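You operate a simulated robot arm through the tools that you are given. There is no shell and no other tool. Be economical: measure what you need, move in short steps, check, and stop when the job is done.

You are at the controls of a simulated robot arm. One attempt, no reset.

TASK
Fit a new cartridge of the chart's grade and pump two shots.
Fine: the empty one goes in the grey box; clamp the new one; the blue knob stays on rollers. Where these are worked on the way, their far stop is far enough and under half their travel is too little: cartridge clamp.

The check looks at the end state, three seconds after you hand in, the way a careful person would. Anything else that was tipped, shoved, dropped, spilled or broken makes it a failure.

THE ROBOT
A 7-joint arm with a two-finger parallel gripper, fixed in place. Base frame: the origin is at the foot of the arm, x ahead of it, y to its left, z up; the work surface is at about z = 720. Readings come in mm, rad, newtons and seconds.
With the tool pointing down near the work surface it reaches from about 280 to 680 mm from the base axis. Its first joint turns from -1.152 to 1.152 rad. Payload 1.57 kg.
The TCP is the grasp point between the finger pads, 30 mm short of the fingertips. In the tool frame z runs along the fingers and y along their closing line. The gripper opens to 110 mm. The fingers are 24 mm wide and 12 mm thick; the gripper's body (48 by 112 mm) begins 78 mm behind the TCP.
Orientation is that of the tool frame in the base frame, as [roll, pitch, yaw] about the fixed x, y, z axes, in that order (R = Rz(yaw) Ry(pitch) Rx(roll)). With the fingers straight down and closing along the base's y, the tool's x points along the base's -x, its y along +y and its z along -z.

THE INTERFACE
- The arm moves only by the tool jog_arm. Its argument "rows" is a list that holds one entry, the list of rows, each a list of 7 numbers: the shift along the base's x, y, z in units of 150 mm (1.0 is 150 mm), then the turn, a rotation vector about the base's x, y, z in units of 90 degrees (1.0 is 90 degrees), then the closure, from 0 (fully open) to 1 (shut). In form: [[[x, y, z, rx, ry, rz, hand], ...]]. A call has 1 to 8 rows; each row is the pose to reach, as a shift and turn from the pose commanded when the call began. A call with a number of a shift or a turn outside -1 to 1 is refused whole. Each row takes 0.2 s and may step no farther than 50 mm and 0.15 rad from the row before; otherwise, or with a gripper value out of range, the whole call is refused. Where a pose cannot be reached the arm comes as near as it can. A force on the tool above 40 N (or 10 N above the force at the start of the call, whichever is more), or a blocked arm, ends the call early, and 0.2 s more pass. Each finger travels about 108 mm/s and halts on what it meets, pressing with about 34 N; the grip force reading is that of the motor and also rises with nothing between the fingers. The clock runs only during rows and for 0.2 s after the last one: add rows that repeat a pose to give the fingers time. It gives the time, the measured TCP pose, the force on the tool (base axes), the opening and the grip force at its end, in the units of the frame above (readings bear some noise), with the torque about the TCP (base axes, N m) and any sound that the robot's microphone picked up.
- Cameras (640 x 400 px; columns grow to the right, rows downward): "scene" is fixed at [167.8, -391.6, 1403.1]; the picture's right is [0.77, -0.64, 0.00], its down [-0.37, -0.44, -0.82] and it looks along [0.53, 0.63, -0.57] (base axes); focal length 310 px, centre (320, 200). "wrist" rides on the gripper at [70, 16, -141] in the tool frame; the picture's right is [-0.23, 0.97, 0.00], its down [-0.86, -0.20, -0.48] and it looks along [-0.47, -0.11, 0.88] (tool axes); focal length 222 px, centre (320, 200). There is no depth. A picture from a camera that has moved, and an enlarged one, comes with that camera's place and axes in the base frame and with its lens.
- grab_frame(camera): a new picture of that camera. It takes no simulated time.
- zoom(camera, box): a new picture of the part [left, top, right, bottom] of that camera's present view, enlarged. It takes no simulated time.
- job_done(): hands the job in; it is judged then, once.

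Work in short steps. Places have to be worked out from the pictures, the camera data and where the tool is seen: move nearer, look again, correct. Check each grasp and each placing, and mend what went wrong. You have 120 turns and 84 pictures in all, those below and enlarged ones among them. Open the gripper and draw the arm clear of the work before you hand the job in, unless the task says otherwise; then end with one line.

The tools are called as a command line: name --argument value ..., lists and objects as JSON in quotes. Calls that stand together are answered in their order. jog_arm: Moves the arm, as the interface text tells. Its arguments: {"type":"object","properties":{"rows":{"type":"array"}},"required":["rows"]} The other tools are called the same way: grab_frame (camera) takes a picture; zoom (camera, box) takes an enlarged picture of a part of a camera's view; job_done () hands the job in.

At the start:

```text
time: 0.0
tcp_pos: [345.1, -209.3, 1214.9]
orientation: [3.141, 0.0, 3.141]
ft_force: [-1.3, 0.6, -1.0]
ft_torque: [0.05, 0.03, -0.01]
width: 110.2
grasp_force: 0.0
```

scene: 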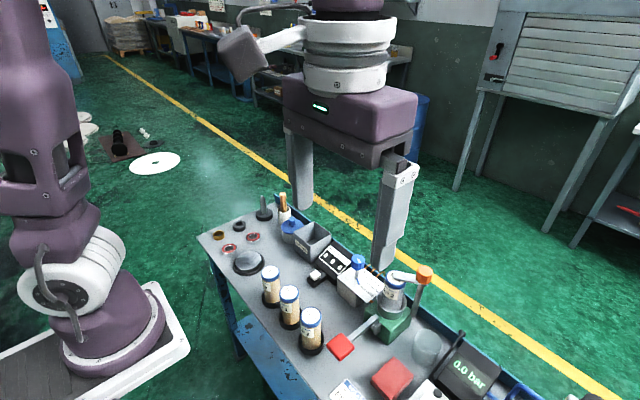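
wrist: 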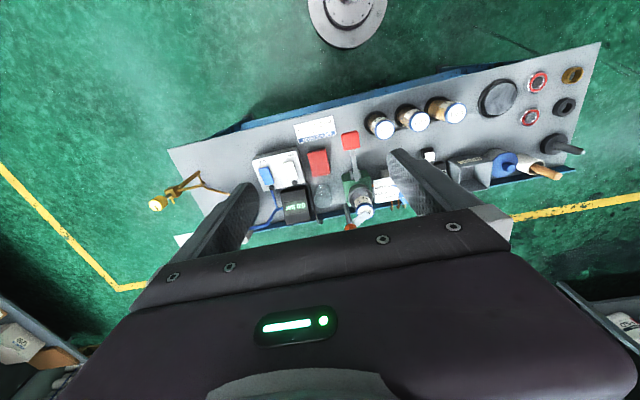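

The bench shows three new cartridges, a green cartridge holder with an orange clamp, a red pump lever, a grey box and a chart. I'll zoom in on the key areas.

zoom --camera "scene" --box '[300, 230, 460, 370]'

zoom --camera "scene" --box '[200, 190, 360, 290]'

zoom --camera "scene" --box '[320, 300, 520, 400]'

zoom --camera "wrist" --box '[240, 100, 480, 240]'

```text
2.86 times, centred on (380, 300) of scene
camera zoom: at [167.8, -391.6, 1403.1], right [0.77, -0.64, 0.0], down [-0.37, -0.44, -0.82], along [0.53, 0.63, -0.57], focal length 886 px, centre (149, -86)
```

zoom: 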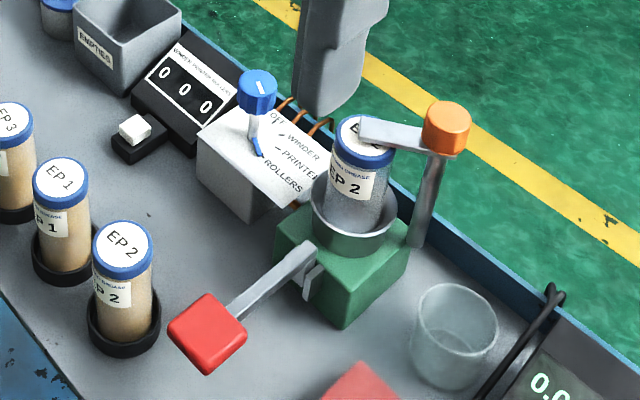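

```text
4.00 times, centred on (280, 240) of scene
camera zoom: at [167.8, -391.6, 1403.1], right [0.77, -0.64, 0.0], down [-0.37, -0.44, -0.82], along [0.53, 0.63, -0.57], focal length 1241 px, centre (480, 40)
```

zoom: 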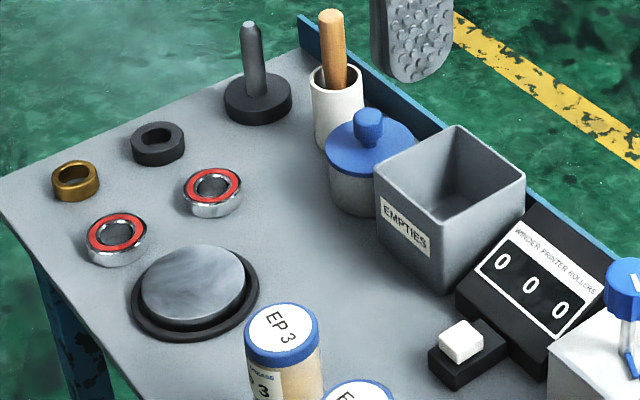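

```text
3.20 times, centred on (420, 350) of scene
camera zoom: at [167.8, -391.6, 1403.1], right [0.77, -0.64, 0.0], down [-0.37, -0.44, -0.82], along [0.53, 0.63, -0.57], focal length 993 px, centre (0, -280)
```

zoom: 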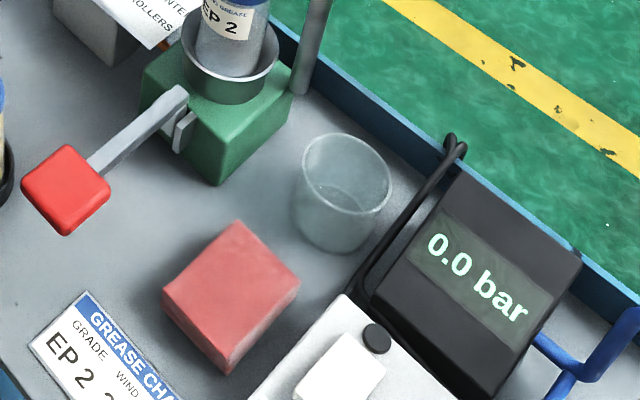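

```text
2.67 times, centred on (360, 170) of wrist
camera zoom: at [275.6, -193.8, 1356.1], right [0.23, 0.97, 0.0], down [0.86, -0.2, 0.48], along [0.47, -0.11, -0.88], focal length 592 px, centre (213, 280)
```

zoom: 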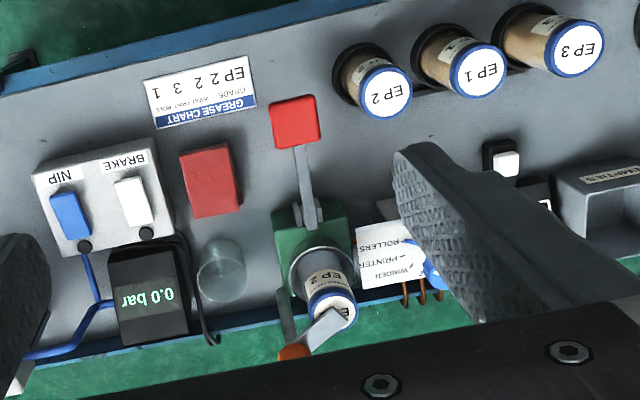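

I need the chart read properly.

zoom --camera "scene" --box '[320, 370, 390, 400]'

zoom --camera "wrist" --box '[290, 110, 340, 155]'

zoom --camera "scene" --box '[345, 245, 395, 310]'

```text
9.14 times, centred on (355, 385) of scene
camera zoom: at [167.8, -391.6, 1403.1], right [0.77, -0.64, 0.0], down [-0.37, -0.44, -0.82], along [0.53, 0.63, -0.57], focal length 2837 px, centre (0, -1491)
```

zoom: 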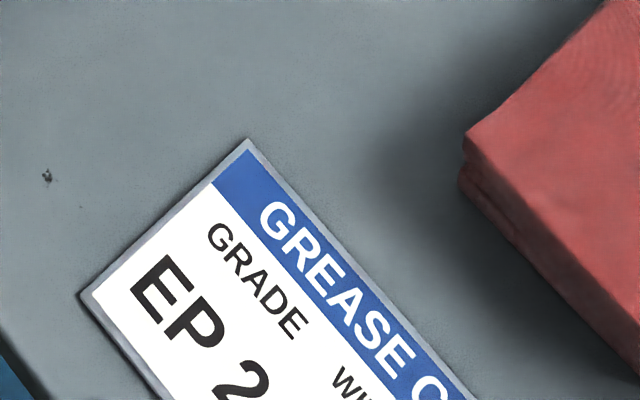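

```text
8.89 times, centred on (315, 132) of wrist
camera zoom: at [275.6, -193.8, 1356.1], right [0.23, 0.97, 0.0], down [0.86, -0.2, 0.48], along [0.47, -0.11, -0.88], focal length 1974 px, centre (364, 800)
```

zoom: 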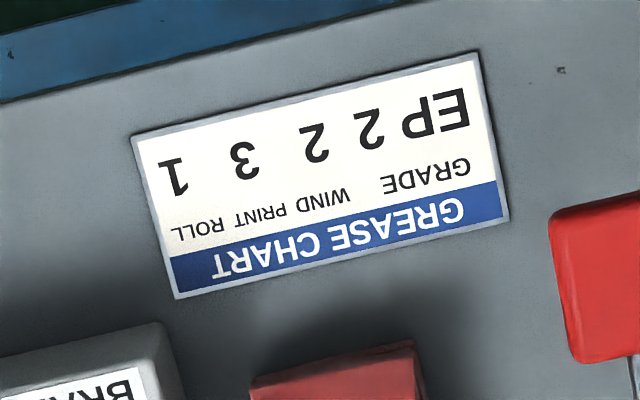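

```text
6.15 times, centred on (370, 278) of scene
camera zoom: at [167.8, -391.6, 1403.1], right [0.77, -0.64, 0.0], down [-0.37, -0.44, -0.82], along [0.53, 0.63, -0.57], focal length 1909 px, centre (12, -277)
```

zoom: 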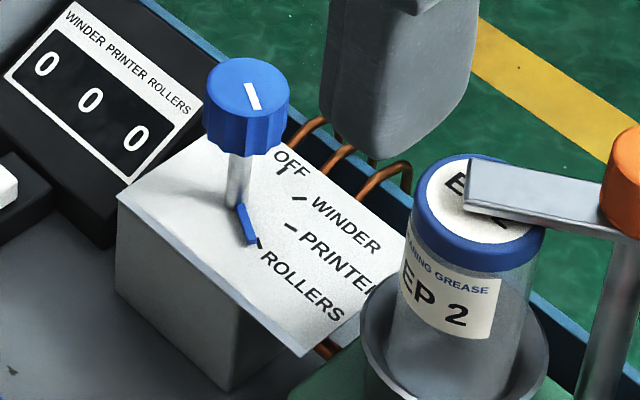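

Chart: grade EP 2, which is the cartridge nearest the chart. I'll move the wrist camera closer to the holder for measurements.

jog_arm --rows '[[[0.14, 0.1, -0.2, 0, 0, 0, 0], [0.28, 0.2, -0.4, 0, 0, 0, 0], [0.42, 0.3, -0.6, 0, 0, 0, 0], [0.56, 0.4, -0.8, 0, 0, 0, 0], [0.7, 0.5, -1.0, 0, 0, 0, 0]]]'

grab_frame --camera "wrist"

grab_frame --camera "scene"

```text
time: 1.2
tcp_pos: [448.7, -135.3, 1064.2]
orientation: [3.141, 0.0, -3.141]
ft_force: [0.2, 0.5, 0.1]
ft_torque: [0.0, 0.04, 0.0]
width: 110.1
grasp_force: 0.1
```

```text
74 pictures are left
camera wrist: at [380.9, -119.0, 1205.7], right [0.23, 0.97, 0.0], down [0.86, -0.2, 0.48], along [0.47, -0.11, -0.88], focal length 222 px, centre (320, 200)
```

wrist: 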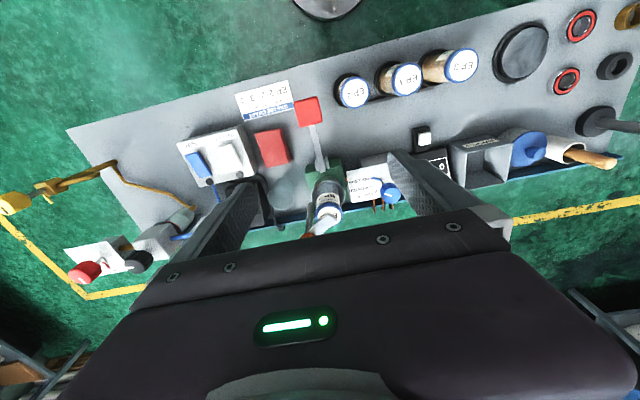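

```text
73 pictures are left
```

scene: 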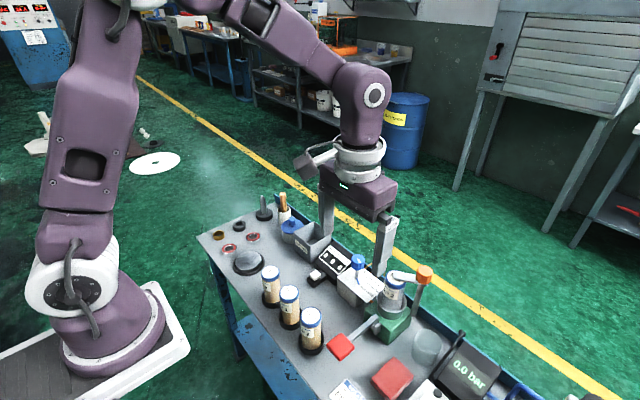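

Two views now allow triangulation; zoom for precise pixels.

zoom --camera "wrist" --box '[280, 140, 420, 240]'

zoom --camera "wrist" --box '[280, 40, 480, 165]'

zoom --camera "scene" --box '[340, 240, 460, 350]'

```text
4.00 times, centred on (350, 190) of wrist
camera zoom: at [380.9, -119.0, 1205.7], right [0.23, 0.97, 0.0], down [0.86, -0.2, 0.48], along [0.47, -0.11, -0.88], focal length 888 px, centre (200, 240)
```

zoom: 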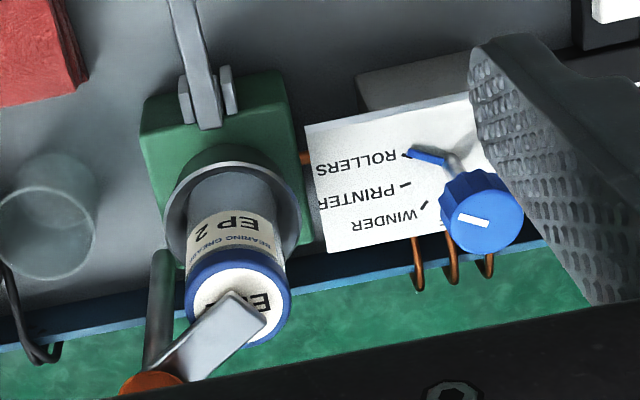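

```text
3.20 times, centred on (380, 102) of wrist
camera zoom: at [380.9, -119.0, 1205.7], right [0.23, 0.97, 0.0], down [0.86, -0.2, 0.48], along [0.47, -0.11, -0.88], focal length 711 px, centre (128, 512)
```

zoom: 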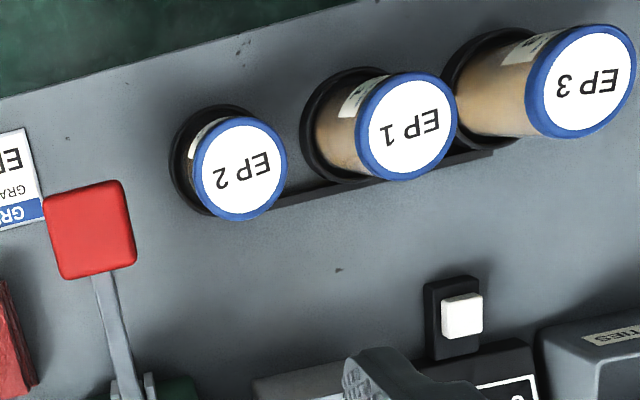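

```text
3.64 times, centred on (400, 295) of scene
camera zoom: at [167.8, -391.6, 1403.1], right [0.77, -0.64, 0.0], down [-0.37, -0.44, -0.82], along [0.53, 0.63, -0.57], focal length 1128 px, centre (29, -146)
```

zoom: 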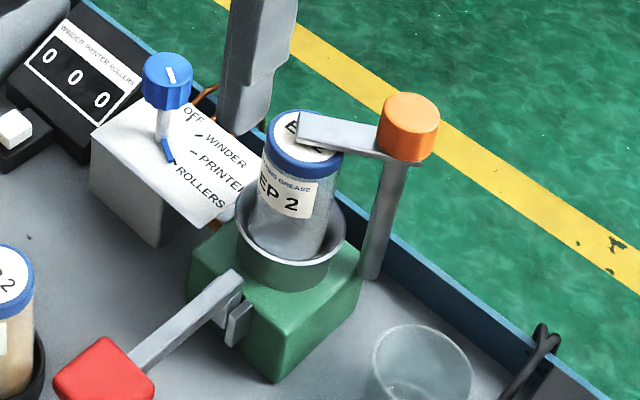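

Triangulated: new EP 2 top ≈ (412,-72,825); spent cap top ≈ (588,-149,877); clamp knob ≈ (627,-190,910); pump handle ≈ (425,-148,800). I approach above the clamp knob with the closing line across the arm and look.

jog_arm --rows '[[[0.16, -0.04, -0.09, 0, 0, -0.0833, 0], [0.32, -0.08, -0.18, 0, 0, -0.1667, 0], [0.48, -0.12, -0.27, 0, 0, -0.25, 0], [0.64, -0.16, -0.36, 0, 0, -0.3333, 0], [0.8, -0.2, -0.45, 0, 0, -0.4167, 0], [0.95, -0.24, -0.55, 0, 0, -0.5, 0]]]'

grab_frame --camera "wrist"

grab_frame --camera "scene"

```text
time: 2.6
tcp_pos: [591.7, -169.6, 982.0]
orientation: [-3.141, -0.001, 2.355]
ft_force: [1.1, -0.4, -0.1]
ft_torque: [-0.01, -0.02, -0.02]
width: 110.3
grasp_force: 0.1
```

```text
69 pictures are left
camera wrist: at [554.8, -109.4, 1123.0], right [0.85, 0.53, 0.0], down [0.46, -0.75, 0.48], along [0.25, -0.41, -0.88], focal length 222 px, centre (320, 200)
```

wrist: 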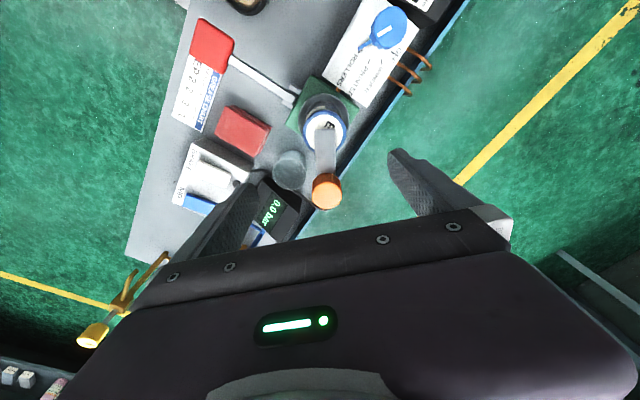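

```text
68 pictures are left
```

scene: 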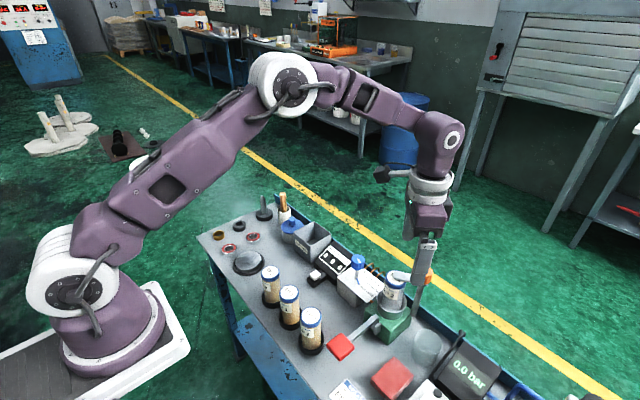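

zoom --camera "wrist" --box '[270, 70, 398, 220]'

```text
2.67 times, centred on (334, 145) of wrist
camera zoom: at [554.8, -109.4, 1123.0], right [0.85, 0.53, 0.0], down [0.46, -0.75, 0.48], along [0.25, -0.41, -0.88], focal length 592 px, centre (283, 347)
```

zoom: 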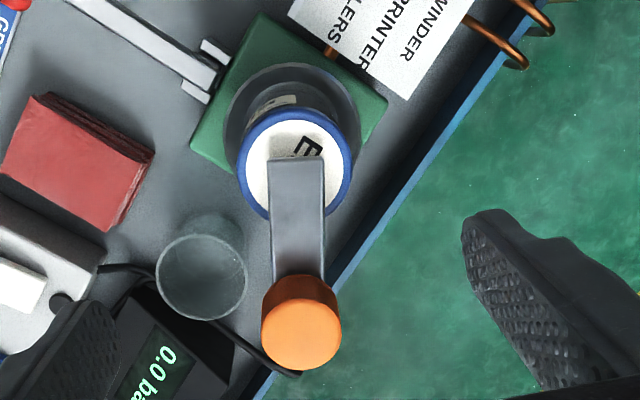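

Knob refined: top ≈ (614.5,-194,924), Ø≈30. I align across the arm (13° more) and descend around it, hand still open.

jog_arm --rows '[[[0.08, -0.08, 0, 0, 0, -0.07, 0], [0.152, -0.163, 0, 0, 0, -0.144, 0], [0.152, -0.163, -0.2, 0, 0, -0.144, 0], [0.152, -0.163, -0.4, 0, 0, -0.144, 0], [0.152, -0.163, -0.49, 0, 0, -0.144, 0]]]'

grab_frame --camera "wrist"

zoom --camera "scene" --box '[340, 200, 480, 330]'

```text
time: 3.8
tcp_pos: [614.8, -194.8, 908.2]
orientation: [-3.141, 0.0, 2.13]
ft_force: [0.4, -0.4, 0.5]
ft_torque: [-0.01, 0.01, 0.01]
width: 110.2
grasp_force: 0.0
```

```text
66 pictures are left
camera wrist: at [591.7, -127.5, 1049.8], right [0.95, 0.32, 0.0], down [0.28, -0.83, 0.48], along [0.16, -0.45, -0.88], focal length 222 px, centre (320, 200)
```

wrist: 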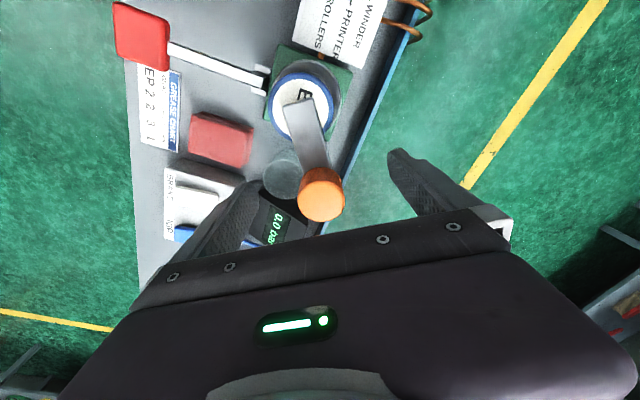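

```text
3.08 times, centred on (410, 265) of scene
camera zoom: at [167.8, -391.6, 1403.1], right [0.77, -0.64, 0.0], down [-0.37, -0.44, -0.82], along [0.53, 0.63, -0.57], focal length 955 px, centre (43, 0)
```

zoom: 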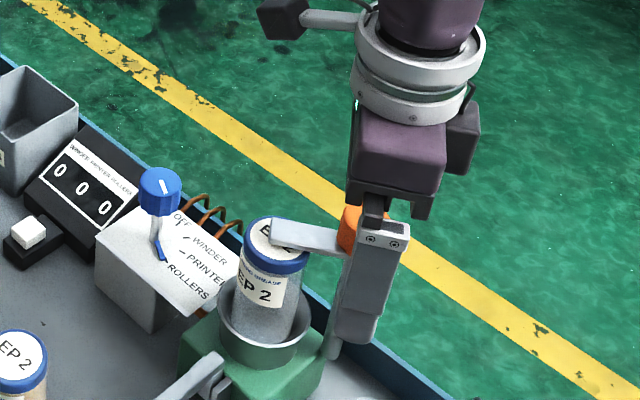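

The knob is between the fingers; close on it.

jog_arm --rows '[[[0.005, 0.018, 0, 0, 0, 0, 0.5], [0.005, 0.018, 0, 0, 0, 0, 0.85], [0.005, 0.018, 0, 0, 0, 0, 0.85], [0.005, 0.018, 0, 0, 0, 0, 0.85]]]'

```text
time: 4.8
tcp_pos: [613.6, -192.5, 909.0]
orientation: [-3.141, 0.002, 2.129]
ft_force: [-8.8, -3.4, -0.9]
ft_torque: [-0.11, -0.03, -0.03]
width: 31.3
grasp_force: 40.3
```

Gripped at 31 mm (knob). Test-turn a few degrees counterclockwise to find the swing direction.

jog_arm --rows '[[[-0.012, -0.004, 0, 0, 0, 0.08, 0.85], [-0.012, -0.004, 0, 0, 0, 0.16, 0.85]]]'

zoom --camera "wrist" --box '[240, 60, 400, 240]'

```text
time: 5.4
tcp_pos: [613.7, -192.7, 908.3]
orientation: [-3.141, 0.0, 2.384]
ft_force: [1.0, -4.5, -8.9]
ft_torque: [-0.17, -0.42, -0.04]
width: 31.2
grasp_force: 40.3
```

```text
2.22 times, centred on (320, 150) of wrist
camera zoom: at [575.0, -133.5, 1050.0], right [0.83, 0.55, 0.0], down [0.48, -0.73, 0.48], along [0.26, -0.4, -0.88], focal length 494 px, centre (320, 311)
```

zoom: 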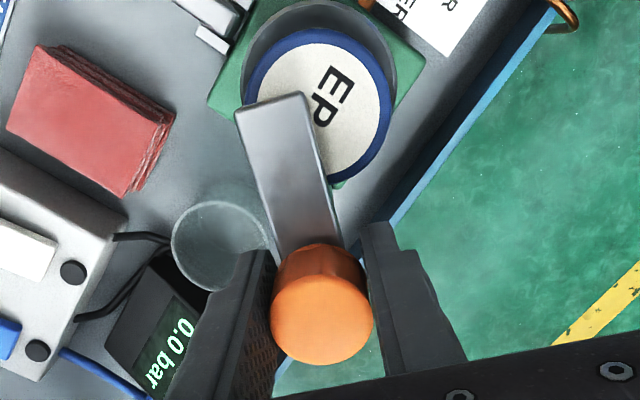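

The arm is swinging counterclockwise freely. Continue.

jog_arm --rows '[[[0, 0, 0, 0, 0, 0.09, 0.85], [0, 0, 0, 0, 0, 0.18, 0.85], [0, 0, 0, 0, 0, 0.27, 0.85], [0, 0, 0, 0, 0, 0.36, 0.85], [0, 0, 0, 0, 0, 0.45, 0.85], [0, 0, 0, 0, 0, 0.54, 0.85], [0, 0, 0, 0, 0, 0.63, 0.85]]]'

grab_frame --camera "wrist"

```text
time: 7.0
tcp_pos: [615.0, -194.7, 908.9]
orientation: [3.142, 0.0, -2.909]
ft_force: [-4.7, -12.1, -4.5]
ft_torque: [0.06, -0.45, -0.02]
width: 31.5
grasp_force: 39.9
```

```text
63 pictures are left
camera wrist: at [542.8, -194.3, 1050.1], right [0.0, 1.0, 0.0], down [0.88, 0.0, 0.48], along [0.48, 0.0, -0.88], focal length 222 px, centre (320, 200)
```

wrist: 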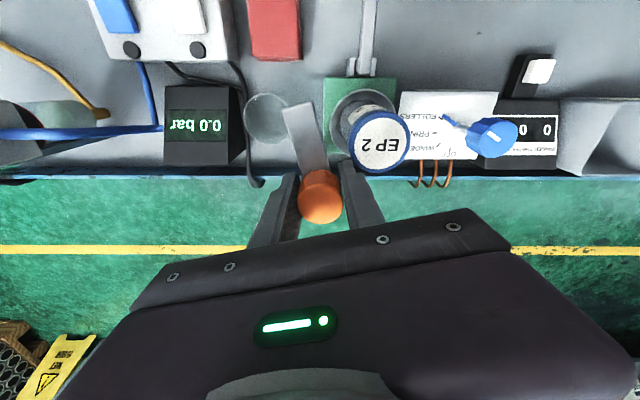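

The arm is clear of the cap; I turn it a little farther toward its stop.

jog_arm --rows '[[[0, 0, 0, 0, 0, 0.08, 0.85], [0, 0, 0, 0, 0, 0.16, 0.85], [0, 0, 0, 0, 0, 0.24, 0.85], [0, 0, 0, 0, 0, 0.32, 0.85]]]'

grab_frame --camera "wrist"

```text
time: 8.0
tcp_pos: [614.3, -194.1, 909.0]
orientation: [3.141, -0.001, -2.406]
ft_force: [-4.7, -19.5, -3.7]
ft_torque: [-0.03, 0.04, -0.02]
width: 31.6
grasp_force: 39.9
```

```text
62 pictures are left
camera wrist: at [552.0, -229.1, 1050.2], right [-0.48, 0.88, 0.0], down [0.77, 0.43, 0.48], along [0.42, 0.23, -0.88], focal length 222 px, centre (320, 200)
```

wrist: 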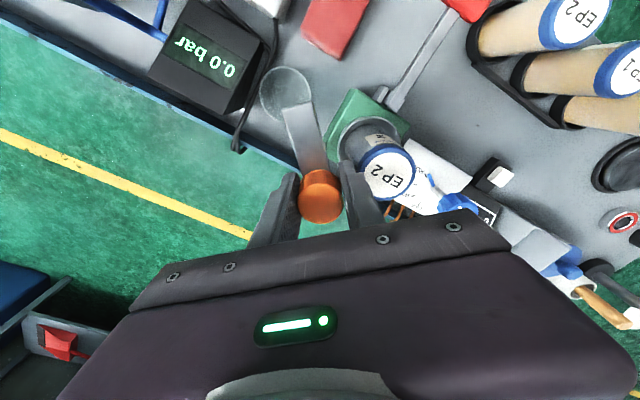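

Clamp is ~100° open. I release just slightly (the cap is near the finger) and rise.

jog_arm --rows '[[[0, 0, 0, 0, 0, 0, 0.67], [0, 0, 0, 0, 0, 0, 0.67], [0, 0, 0.1, 0, 0, 0, 0.67], [0, 0, 0.3, 0, 0, 0, 0.67], [0, 0, 0.6, 0, 0, 0, 0.67]]]'

grab_frame --camera "wrist"

```text
time: 9.2
tcp_pos: [614.6, -193.0, 998.6]
orientation: [-3.141, 0.0, -2.409]
ft_force: [-0.5, -0.2, -0.4]
ft_torque: [-0.01, 0.02, -0.01]
width: 36.5
grasp_force: 0.0
```

```text
61 pictures are left
camera wrist: at [552.7, -227.7, 1140.1], right [-0.48, 0.88, 0.0], down [0.77, 0.42, 0.48], along [0.42, 0.23, -0.88], focal length 222 px, centre (320, 200)
```

wrist: 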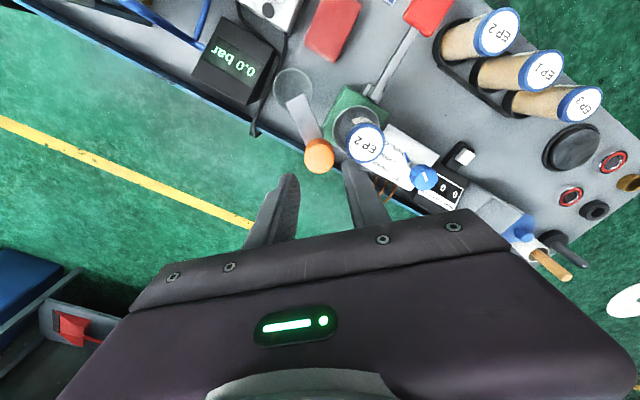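

The arm is away from the cap. I rotate the hand to about −46° and centre over the spent cartridge at height.

jog_arm --rows '[[[-0.03, 0.04, 0, 0, 0, -0.09, 0.4], [-0.06, 0.08, 0, 0, 0, -0.18, 0.4], [-0.09, 0.12, 0, 0, 0, -0.27, 0.4], [-0.12, 0.16, 0, 0, 0, -0.36, 0.4], [-0.15, 0.2, 0, 0, 0, -0.45, 0.4], [-0.18, 0.26, 0, 0, 0, -0.54, 0.4], [-0.197, 0.293, 0, 0, 0, -0.63, 0.4]]]'

jog_arm --rows '[[[0, 0, 0, 0, 0, -0.09, 0.35], [0, 0, 0, 0, 0, -0.18, 0.35], [0, 0, 0, 0, 0, -0.27, 0.35], [0, 0, -0.2, 0, 0, -0.35, 0.35]]]'

grab_frame --camera "wrist"

zoom --camera "scene" --box '[340, 200, 480, 330]'

```text
time: 10.8
tcp_pos: [584.5, -149.1, 998.7]
orientation: [3.141, -0.001, 2.884]
ft_force: [-0.8, -0.1, -0.6]
ft_torque: [0.04, 0.01, 0.0]
width: 66.0
grasp_force: 0.1
```

```text
time: 11.8
tcp_pos: [584.0, -149.4, 968.8]
orientation: [-3.141, -0.001, 2.332]
ft_force: [0.9, -0.5, -0.8]
ft_torque: [0.0, 0.05, 0.01]
width: 71.3
grasp_force: 0.0
```

```text
60 pictures are left
camera wrist: at [548.2, -87.6, 1110.0], right [0.86, 0.51, 0.0], down [0.45, -0.76, 0.48], along [0.24, -0.41, -0.88], focal length 222 px, centre (320, 200)
```

wrist: 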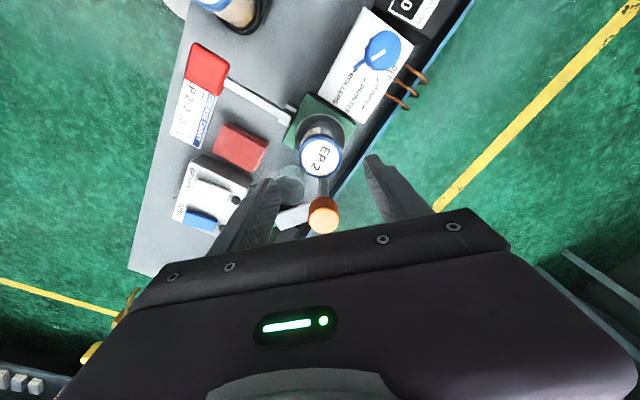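

```text
3.08 times, centred on (410, 265) of scene
camera zoom: at [167.8, -391.6, 1403.1], right [0.77, -0.64, 0.0], down [-0.37, -0.44, -0.82], along [0.53, 0.63, -0.57], focal length 955 px, centre (43, 0)
```

zoom: 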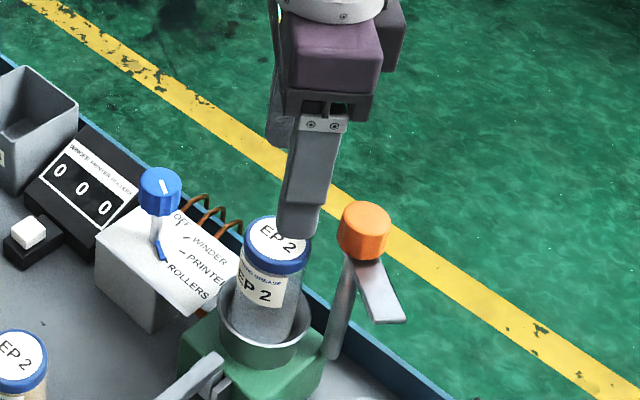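

Cap sits at (584.4,-149.7), exactly under the TCP. Descend to z≈868 and grip.

jog_arm --rows '[[[0, 0, -0.25, 0, 0, 0, 0.35], [0, 0, -0.5, 0, 0, 0, 0.35], [0, 0, -0.67, 0, 0, 0, 0.35], [0, 0, -0.67, 0, 0, 0, 0.75], [0, 0, -0.67, 0, 0, 0, 0.75], [0, 0, -0.67, 0, 0, 0, 0.75]]]'

```text
time: 13.2
tcp_pos: [585.2, -148.6, 868.2]
orientation: [-3.14, -0.001, 2.336]
ft_force: [-0.3, 0.3, 0.3]
ft_torque: [0.06, -0.08, 0.02]
width: 45.1
grasp_force: 34.3
```

Gripped at 45 mm. Lift straight up until clear of the cup.

jog_arm --rows '[[[0, 0, 0.1, 0, 0, 0, 0.75], [0, 0, 0.25, 0, 0, 0, 0.75], [0, 0, 0.5, 0, 0, 0, 0.75], [0, 0, 0.75, 0, 0, 0, 0.75], [0, 0, 1.0, 0, 0, 0, 0.75]]]'

grab_frame --camera "scene"

zoom --camera "scene" --box '[270, 200, 430, 330]'

```text
time: 14.4
tcp_pos: [584.7, -149.0, 1017.2]
orientation: [-3.14, 0.003, 2.335]
ft_force: [-1.1, 0.1, -0.1]
ft_torque: [0.0, 0.03, -0.04]
width: 44.9
grasp_force: 34.1
```

```text
58 pictures are left
```

scene: 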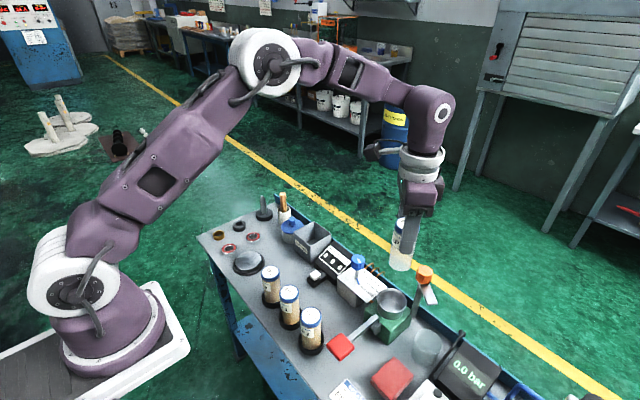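

```text
3.08 times, centred on (350, 265) of scene
camera zoom: at [167.8, -391.6, 1403.1], right [0.77, -0.64, 0.0], down [-0.37, -0.44, -0.82], along [0.53, 0.63, -0.57], focal length 955 px, centre (228, 0)
```

zoom: 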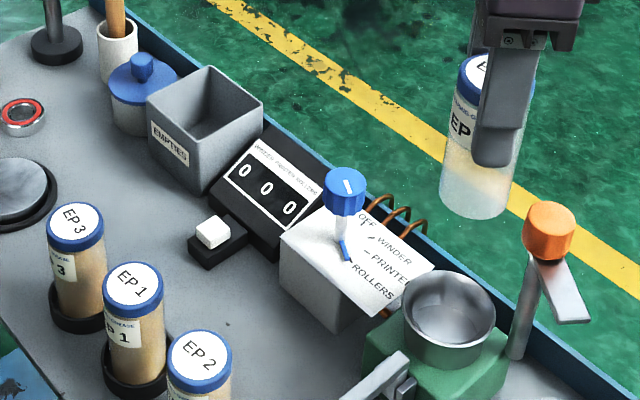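

Spent cartridge lifted cleanly; box centre ≈ (608,165), rim z≈792. Carry it over at height.

jog_arm --rows '[[[0.02, 0.3, 0, 0, 0, 0, 0.75], [0.04, 0.6, 0, 0, 0, 0, 0.75], [0.06, 0.9, 0, 0, 0, 0, 0.75], [0.06, 1.0, 0, 0, 0, 0, 0.75]]]'

jog_arm --rows '[[[0.02, 0.3, 0, 0, 0, 0, 0.75], [0.04, 0.6, 0, 0, 0, 0, 0.75], [0.06, 0.9, 0, 0, 0, 0, 0.75], [0.09, 1.0, 0, 0, 0, 0, 0.75]]]'

grab_frame --camera "wrist"

zoom --camera "scene" --box '[260, 160, 400, 290]'

```text
time: 15.4
tcp_pos: [593.8, 2.6, 1019.0]
orientation: [-3.141, -0.001, 2.334]
ft_force: [0.1, -0.5, -1.5]
ft_torque: [0.02, 0.02, -0.01]
width: 45.0
grasp_force: 33.7
```

```text
time: 16.4
tcp_pos: [607.1, 151.7, 1016.7]
orientation: [-3.141, 0.0, 2.334]
ft_force: [-0.4, 0.1, -1.8]
ft_torque: [-0.01, 0.06, 0.0]
width: 45.0
grasp_force: 34.0
```

```text
56 pictures are left
camera wrist: at [570.8, 213.4, 1158.6], right [0.86, 0.51, 0.0], down [0.45, -0.76, 0.48], along [0.24, -0.41, -0.88], focal length 222 px, centre (320, 200)
```

wrist: 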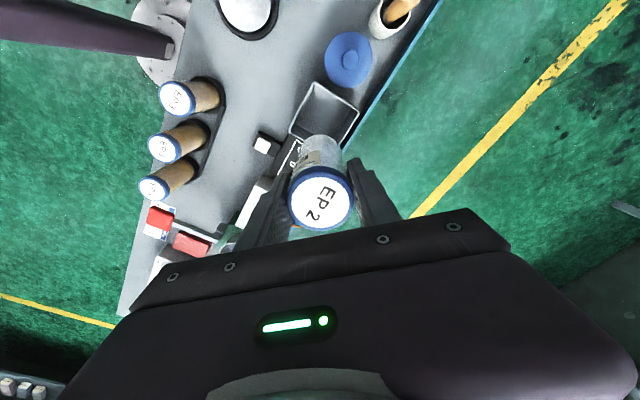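

```text
3.08 times, centred on (330, 225) of scene
camera zoom: at [167.8, -391.5, 1403.1], right [0.77, -0.64, 0.0], down [-0.37, -0.44, -0.82], along [0.53, 0.63, -0.57], focal length 955 px, centre (289, 123)
```

zoom: 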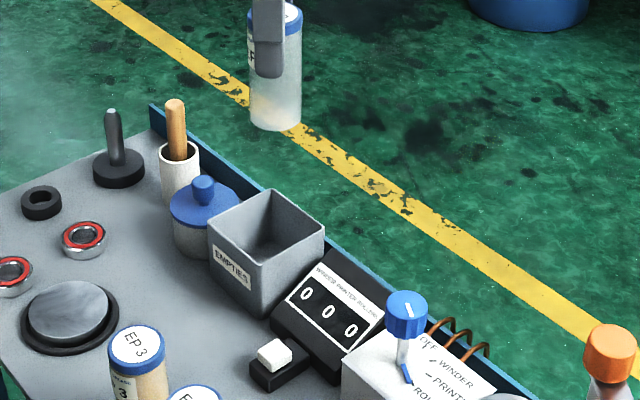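

zoom --camera "wrist" --box '[270, 60, 380, 180]'

```text
3.33 times, centred on (325, 120) of wrist
camera zoom: at [570.8, 213.4, 1158.6], right [0.86, 0.51, 0.0], down [0.45, -0.76, 0.48], along [0.24, -0.41, -0.88], focal length 740 px, centre (303, 467)
```

zoom: 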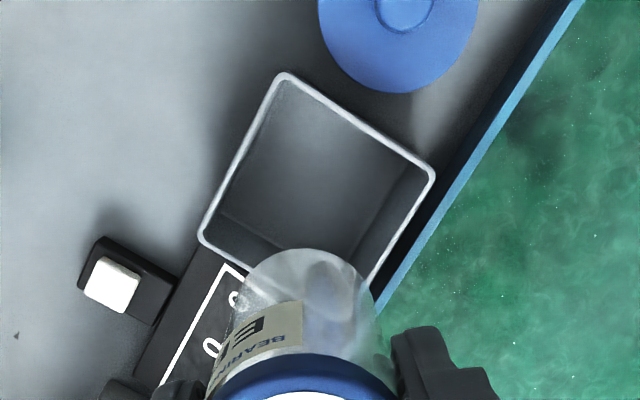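

Box centre ≈ (605,165.5), outer 80 mm. Centre and lower into it.

jog_arm --rows '[[[-0.014, 0.092, 0, 0, 0, 0, 0.75], [-0.014, 0.092, -0.3, 0, 0, 0, 0.75], [-0.014, 0.092, -0.6, 0, 0, 0, 0.75], [-0.014, 0.092, -0.85, 0, 0, 0, 0.75]]]'

grab_frame --camera "wrist"

zoom --camera "scene" --box '[260, 160, 400, 290]'

```text
time: 17.4
tcp_pos: [605.0, 165.6, 890.6]
orientation: [-3.14, -0.001, 2.335]
ft_force: [-0.1, 0.5, -1.0]
ft_torque: [-0.01, -0.01, -0.01]
width: 45.1
grasp_force: 34.0
```

```text
53 pictures are left
camera wrist: at [568.3, 227.0, 1031.1], right [0.86, 0.51, 0.0], down [0.45, -0.76, 0.48], along [0.24, -0.41, -0.88], focal length 222 px, centre (320, 200)
```

wrist: 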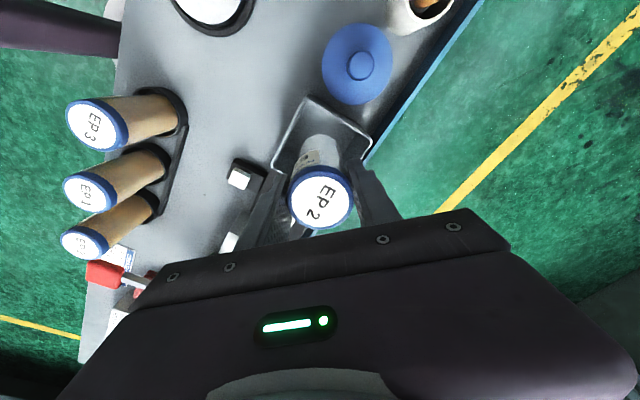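

```text
3.08 times, centred on (330, 225) of scene
camera zoom: at [167.8, -391.5, 1403.1], right [0.77, -0.64, 0.0], down [-0.37, -0.44, -0.82], along [0.53, 0.63, -0.57], focal length 955 px, centre (289, 123)
```

zoom: 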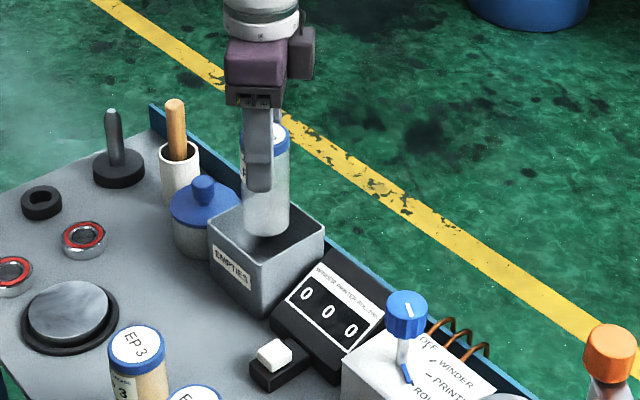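

Well centred over the box. Lower in, slowing near the floor.

jog_arm --rows '[[[0, 0, -0.2, 0, 0, 0, 0.75], [0, 0, -0.4, 0, 0, 0, 0.75], [0, 0, -0.45, 0, 0, 0, 0.75], [0, 0, -0.48, 0, 0, 0, 0.75], [0, 0, -0.505, 0, 0, 0, 0.75]]]'

```text
time: 18.6
tcp_pos: [604.4, 165.5, 815.9]
orientation: [3.14, 0.002, 2.335]
ft_force: [-5.1, -2.0, 22.4]
ft_torque: [-0.4, 0.48, -0.13]
width: 45.1
grasp_force: 34.1
```

Floor contact felt (22 N). Back off 1 mm, open slightly, rise.

jog_arm --rows '[[[0, 0, 0.01, 0, 0, 0, 0.75], [0, 0, 0.01, 0, 0, 0, 0.53], [0, 0, 0.01, 0, 0, 0, 0.53], [0, 0, 0.15, 0, 0, 0, 0.53], [0, 0, 0.4, 0, 0, 0, 0.53], [0, 0, 0.7, 0, 0, 0, 0.53], [0, 0, 1.0, 0, 0, 0, 0.4]]]'

zoom --camera "scene" --box '[240, 180, 400, 310]'

```text
time: 20.2
tcp_pos: [605.4, 164.0, 965.4]
orientation: [-3.14, 0.0, 2.336]
ft_force: [-0.4, 0.2, 0.2]
ft_torque: [0.03, 0.04, 0.02]
width: 66.0
grasp_force: 0.1
```

```text
3.08 times, centred on (320, 245) of scene
camera zoom: at [167.8, -391.6, 1403.1], right [0.77, -0.64, 0.0], down [-0.37, -0.44, -0.82], along [0.53, 0.63, -0.57], focal length 955 px, centre (320, 62)
```

zoom: 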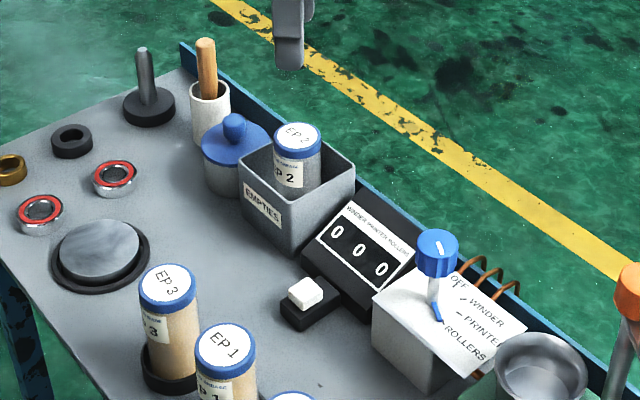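

Spent cartridge stands in the box. Travel to above the new EP 2.

jog_arm --rows '[[[-0.16, -0.197, 0, 0, 0, 0, 0.35], [-0.32, -0.394, 0, 0, 0, 0, 0.35], [-0.48, -0.59, 0, 0, 0, 0, 0.35], [-0.645, -0.787, 0, 0, 0, 0, 0.35]]]'

jog_arm --rows '[[[-0.16, -0.197, 0, 0, 0, 0, 0.35], [-0.32, -0.394, 0, 0, 0, 0, 0.35], [-0.48, -0.59, 0, 0, 0, 0, 0.35], [-0.645, -0.787, 0, 0, 0, 0, 0.35]]]'

grab_frame --camera "wrist"

```text
time: 21.2
tcp_pos: [508.1, 45.5, 963.9]
orientation: [-3.141, 0.002, 2.336]
ft_force: [-1.0, 0.5, 0.3]
ft_torque: [0.0, 0.02, 0.02]
width: 71.7
grasp_force: 0.2
```

```text
time: 22.2
tcp_pos: [411.4, -71.1, 965.7]
orientation: [-3.141, 0.0, 2.335]
ft_force: [0.1, -1.2, -0.1]
ft_torque: [0.02, -0.02, 0.01]
width: 71.7
grasp_force: 0.1
```

```text
50 pictures are left
camera wrist: at [375.7, -9.8, 1107.2], right [0.86, 0.51, 0.0], down [0.45, -0.76, 0.48], along [0.24, -0.41, -0.88], focal length 222 px, centre (320, 200)
```

wrist: 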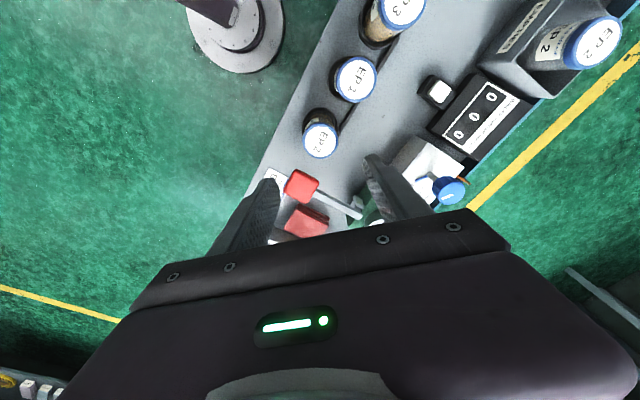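

zoom --camera "wrist" --box '[270, 90, 370, 170]'

zoom --camera "scene" --box '[260, 250, 390, 370]'

```text
5.00 times, centred on (320, 130) of wrist
camera zoom: at [375.7, -9.8, 1107.2], right [0.86, 0.51, 0.0], down [0.45, -0.76, 0.48], along [0.24, -0.41, -0.88], focal length 1111 px, centre (320, 550)
```

zoom: 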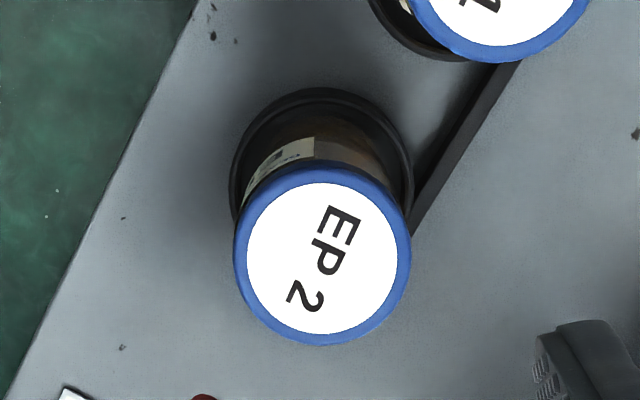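

```text
3.33 times, centred on (325, 310) of scene
camera zoom: at [167.8, -391.5, 1403.1], right [0.77, -0.64, 0.0], down [-0.37, -0.44, -0.82], along [0.53, 0.63, -0.57], focal length 1034 px, centre (303, -167)
```

zoom: 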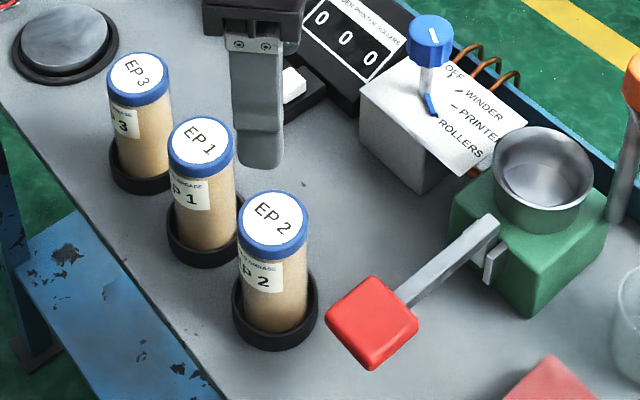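

New cap ≈ (411,-70,~822), under the TCP. Descend 150 mm and grip.

jog_arm --rows '[[[0, 0.004, -0.3, 0, 0, 0, 0.35], [0, 0.004, -0.6, 0, 0, 0, 0.35], [0, 0.004, -0.85, 0, 0, 0, 0.35], [0, 0.004, -1.0, 0, 0, 0, 0.35], [0, 0.004, -1.0, 0, 0, 0, 0.75], [0, 0.004, -1.0, 0, 0, 0, 0.75], [0, 0.004, -1.0, 0, 0, 0, 0.75]]]'

zoom --camera "wrist" --box '[220, 90, 420, 240]'

```text
time: 23.8
tcp_pos: [412.7, -71.7, 816.3]
orientation: [-3.14, 0.002, 2.334]
ft_force: [-0.3, 0.0, -0.1]
ft_torque: [0.0, 0.03, -0.02]
width: 44.7
grasp_force: 34.1
```

```text
2.67 times, centred on (320, 165) of wrist
camera zoom: at [375.6, -9.5, 956.6], right [0.86, 0.51, 0.0], down [0.45, -0.76, 0.48], along [0.24, -0.41, -0.88], focal length 592 px, centre (320, 293)
```

zoom: 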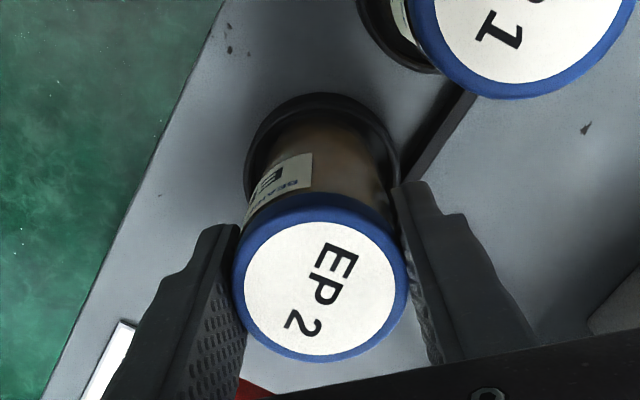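

Gripped. Lift straight up 150 mm.

jog_arm --rows '[[[0, 0, 0.1, 0, 0, 0, 0.75], [0, 0, 0.3, 0, 0, 0, 0.75], [0, 0, 0.6, 0, 0, 0, 0.75], [0, 0, 0.9, 0, 0, 0, 0.75], [0, 0, 1.0, 0, 0, 0, 0.75]]]'

jog_arm --rows '[[[0.25, -0.115, 0.05, 0, 0, 0, 0.75], [0.5, -0.23, 0.1, 0, 0, 0, 0.75], [0.75, -0.345, 0.2, 0, 0, 0, 0.75], [0.9, -0.43, 0.2, 0, 0, 0, 0.75]]]'

grab_frame --camera "wrist"

zoom --camera "scene" --box '[300, 200, 460, 340]'

```text
time: 25.0
tcp_pos: [412.1, -70.6, 965.6]
orientation: [-3.141, 0.0, 2.335]
ft_force: [-0.1, 0.4, -1.4]
ft_torque: [-0.02, 0.0, -0.01]
width: 44.8
grasp_force: 34.2
```

```text
time: 26.0
tcp_pos: [547.3, -134.8, 995.9]
orientation: [3.141, 0.0, 2.336]
ft_force: [-0.5, 0.5, -1.1]
ft_torque: [0.03, -0.01, 0.03]
width: 44.4
grasp_force: 34.2
```

```text
46 pictures are left
camera wrist: at [510.8, -74.0, 1137.4], right [0.86, 0.51, 0.0], down [0.45, -0.76, 0.48], along [0.24, -0.41, -0.88], focal length 222 px, centre (320, 200)
```

wrist: 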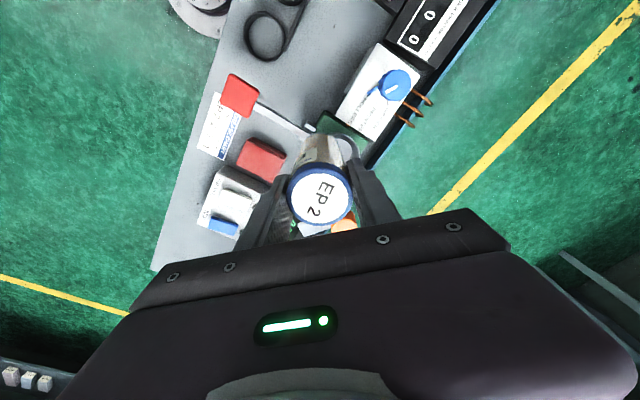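

```text
2.86 times, centred on (380, 270) of scene
camera zoom: at [167.8, -391.6, 1403.1], right [0.77, -0.64, 0.0], down [-0.37, -0.44, -0.82], along [0.53, 0.63, -0.57], focal length 886 px, centre (149, 0)
```

zoom: 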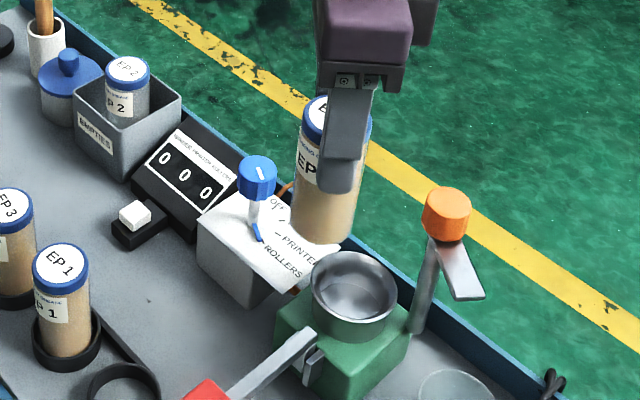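

Cup and clamp are clear. Centre over the cup at (585,-149) and descend to just above seating height.

jog_arm --rows '[[[0.125, -0.047, 0, 0, 0, 0, 0.75], [0.251, -0.095, 0, 0, 0, 0, 0.75], [0.251, -0.095, -0.25, 0, 0, 0, 0.75], [0.251, -0.095, -0.48, 0, 0, 0, 0.75]]]'

zoom --camera "scene" --box '[320, 200, 470, 340]'

zoom --camera "wrist" --box '[240, 80, 400, 240]'

```text
time: 27.0
tcp_pos: [584.2, -149.5, 923.1]
orientation: [3.141, 0.001, 2.336]
ft_force: [0.6, -1.2, -0.9]
ft_torque: [0.01, -0.01, -0.03]
width: 44.9
grasp_force: 33.9
```

```text
2.86 times, centred on (395, 270) of scene
camera zoom: at [167.8, -391.6, 1403.1], right [0.77, -0.64, 0.0], down [-0.37, -0.44, -0.82], along [0.53, 0.63, -0.57], focal length 886 px, centre (106, 0)
```

zoom: 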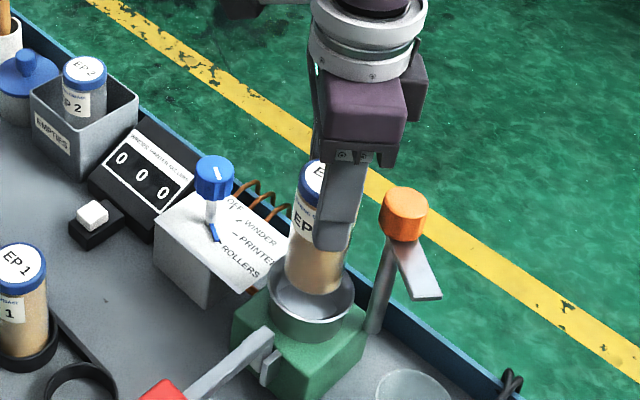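

```text
2.50 times, centred on (320, 160) of wrist
camera zoom: at [548.2, -88.4, 1064.2], right [0.86, 0.51, 0.0], down [0.45, -0.76, 0.48], along [0.24, -0.41, -0.88], focal length 555 px, centre (320, 300)
```

zoom: 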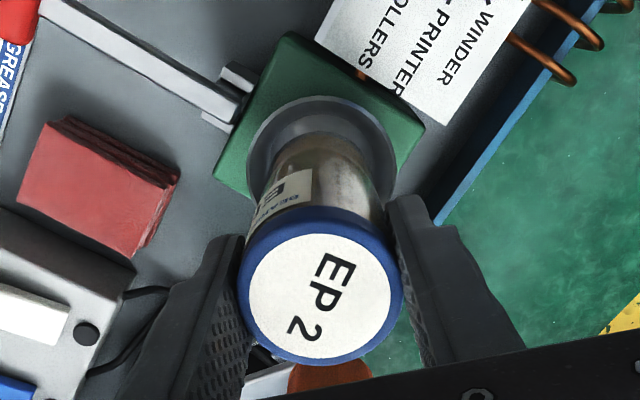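

Aligned with the cup. Lower in small steps to contact.

jog_arm --rows '[[[0.004, 0.003, -0.15, 0, 0, 0, 0.75], [0.004, 0.003, -0.25, 0, 0, 0, 0.75], [0.004, 0.003, -0.31, 0, 0, 0, 0.75], [0.004, 0.003, -0.34, 0, 0, 0, 0.75], [0.004, 0.003, -0.365, 0, 0, 0, 0.75], [0.004, 0.003, -0.385, 0, 0, 0, 0.75]]]'

```text
time: 28.4
tcp_pos: [585.3, -149.3, 865.3]
orientation: [3.14, 0.001, 2.335]
ft_force: [-1.7, 0.2, 22.7]
ft_torque: [-0.08, 0.04, -0.04]
width: 44.9
grasp_force: 34.0
```

Seated (22.7 N up, nearly pure vertical, same height as before). Release and rise.

jog_arm --rows '[[[0, 0, 0.01, 0, 0, 0, 0.75], [0, 0, 0.01, 0, 0, 0, 0.4], [0, 0, 0.01, 0, 0, 0, 0.4], [0, 0, 0.25, 0, 0, 0, 0.4], [0, 0, 0.5, 0, 0, 0, 0.4], [0, 0, 0.8, 0, 0, 0, 0.4]]]'

zoom --camera "scene" --box '[320, 200, 470, 340]'

zoom --camera "wrist" --box '[240, 80, 400, 260]'

```text
time: 29.8
tcp_pos: [585.0, -148.8, 984.4]
orientation: [-3.141, 0.0, 2.336]
ft_force: [0.0, 0.2, 0.4]
ft_torque: [-0.02, -0.02, -0.01]
width: 66.0
grasp_force: 0.0
```

```text
2.86 times, centred on (395, 270) of scene
camera zoom: at [167.8, -391.6, 1403.1], right [0.77, -0.64, 0.0], down [-0.37, -0.44, -0.82], along [0.53, 0.63, -0.57], focal length 886 px, centre (106, 0)
```

zoom: 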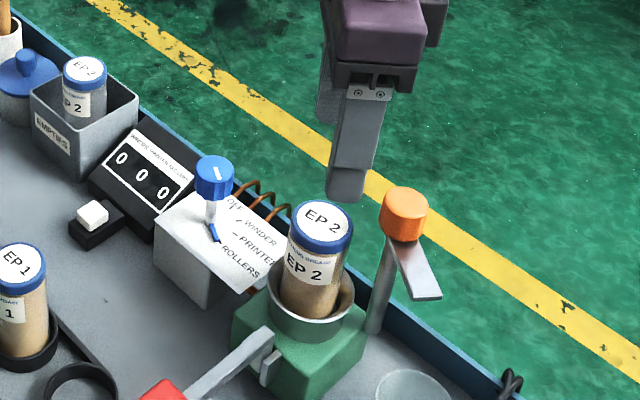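

```text
2.22 times, centred on (320, 170) of wrist
camera zoom: at [548.3, -87.5, 1125.4], right [0.86, 0.51, 0.0], down [0.45, -0.76, 0.48], along [0.24, -0.41, -0.88], focal length 494 px, centre (320, 267)
```

zoom: 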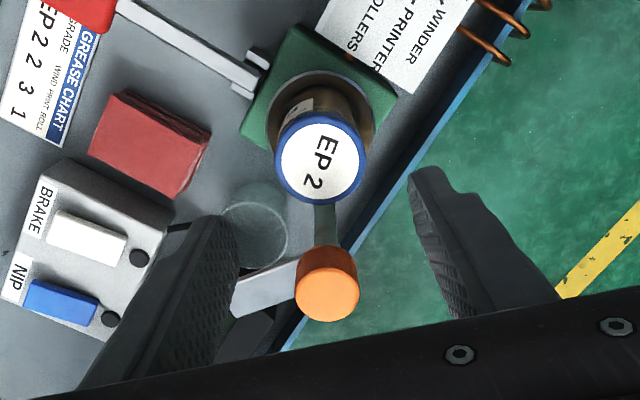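

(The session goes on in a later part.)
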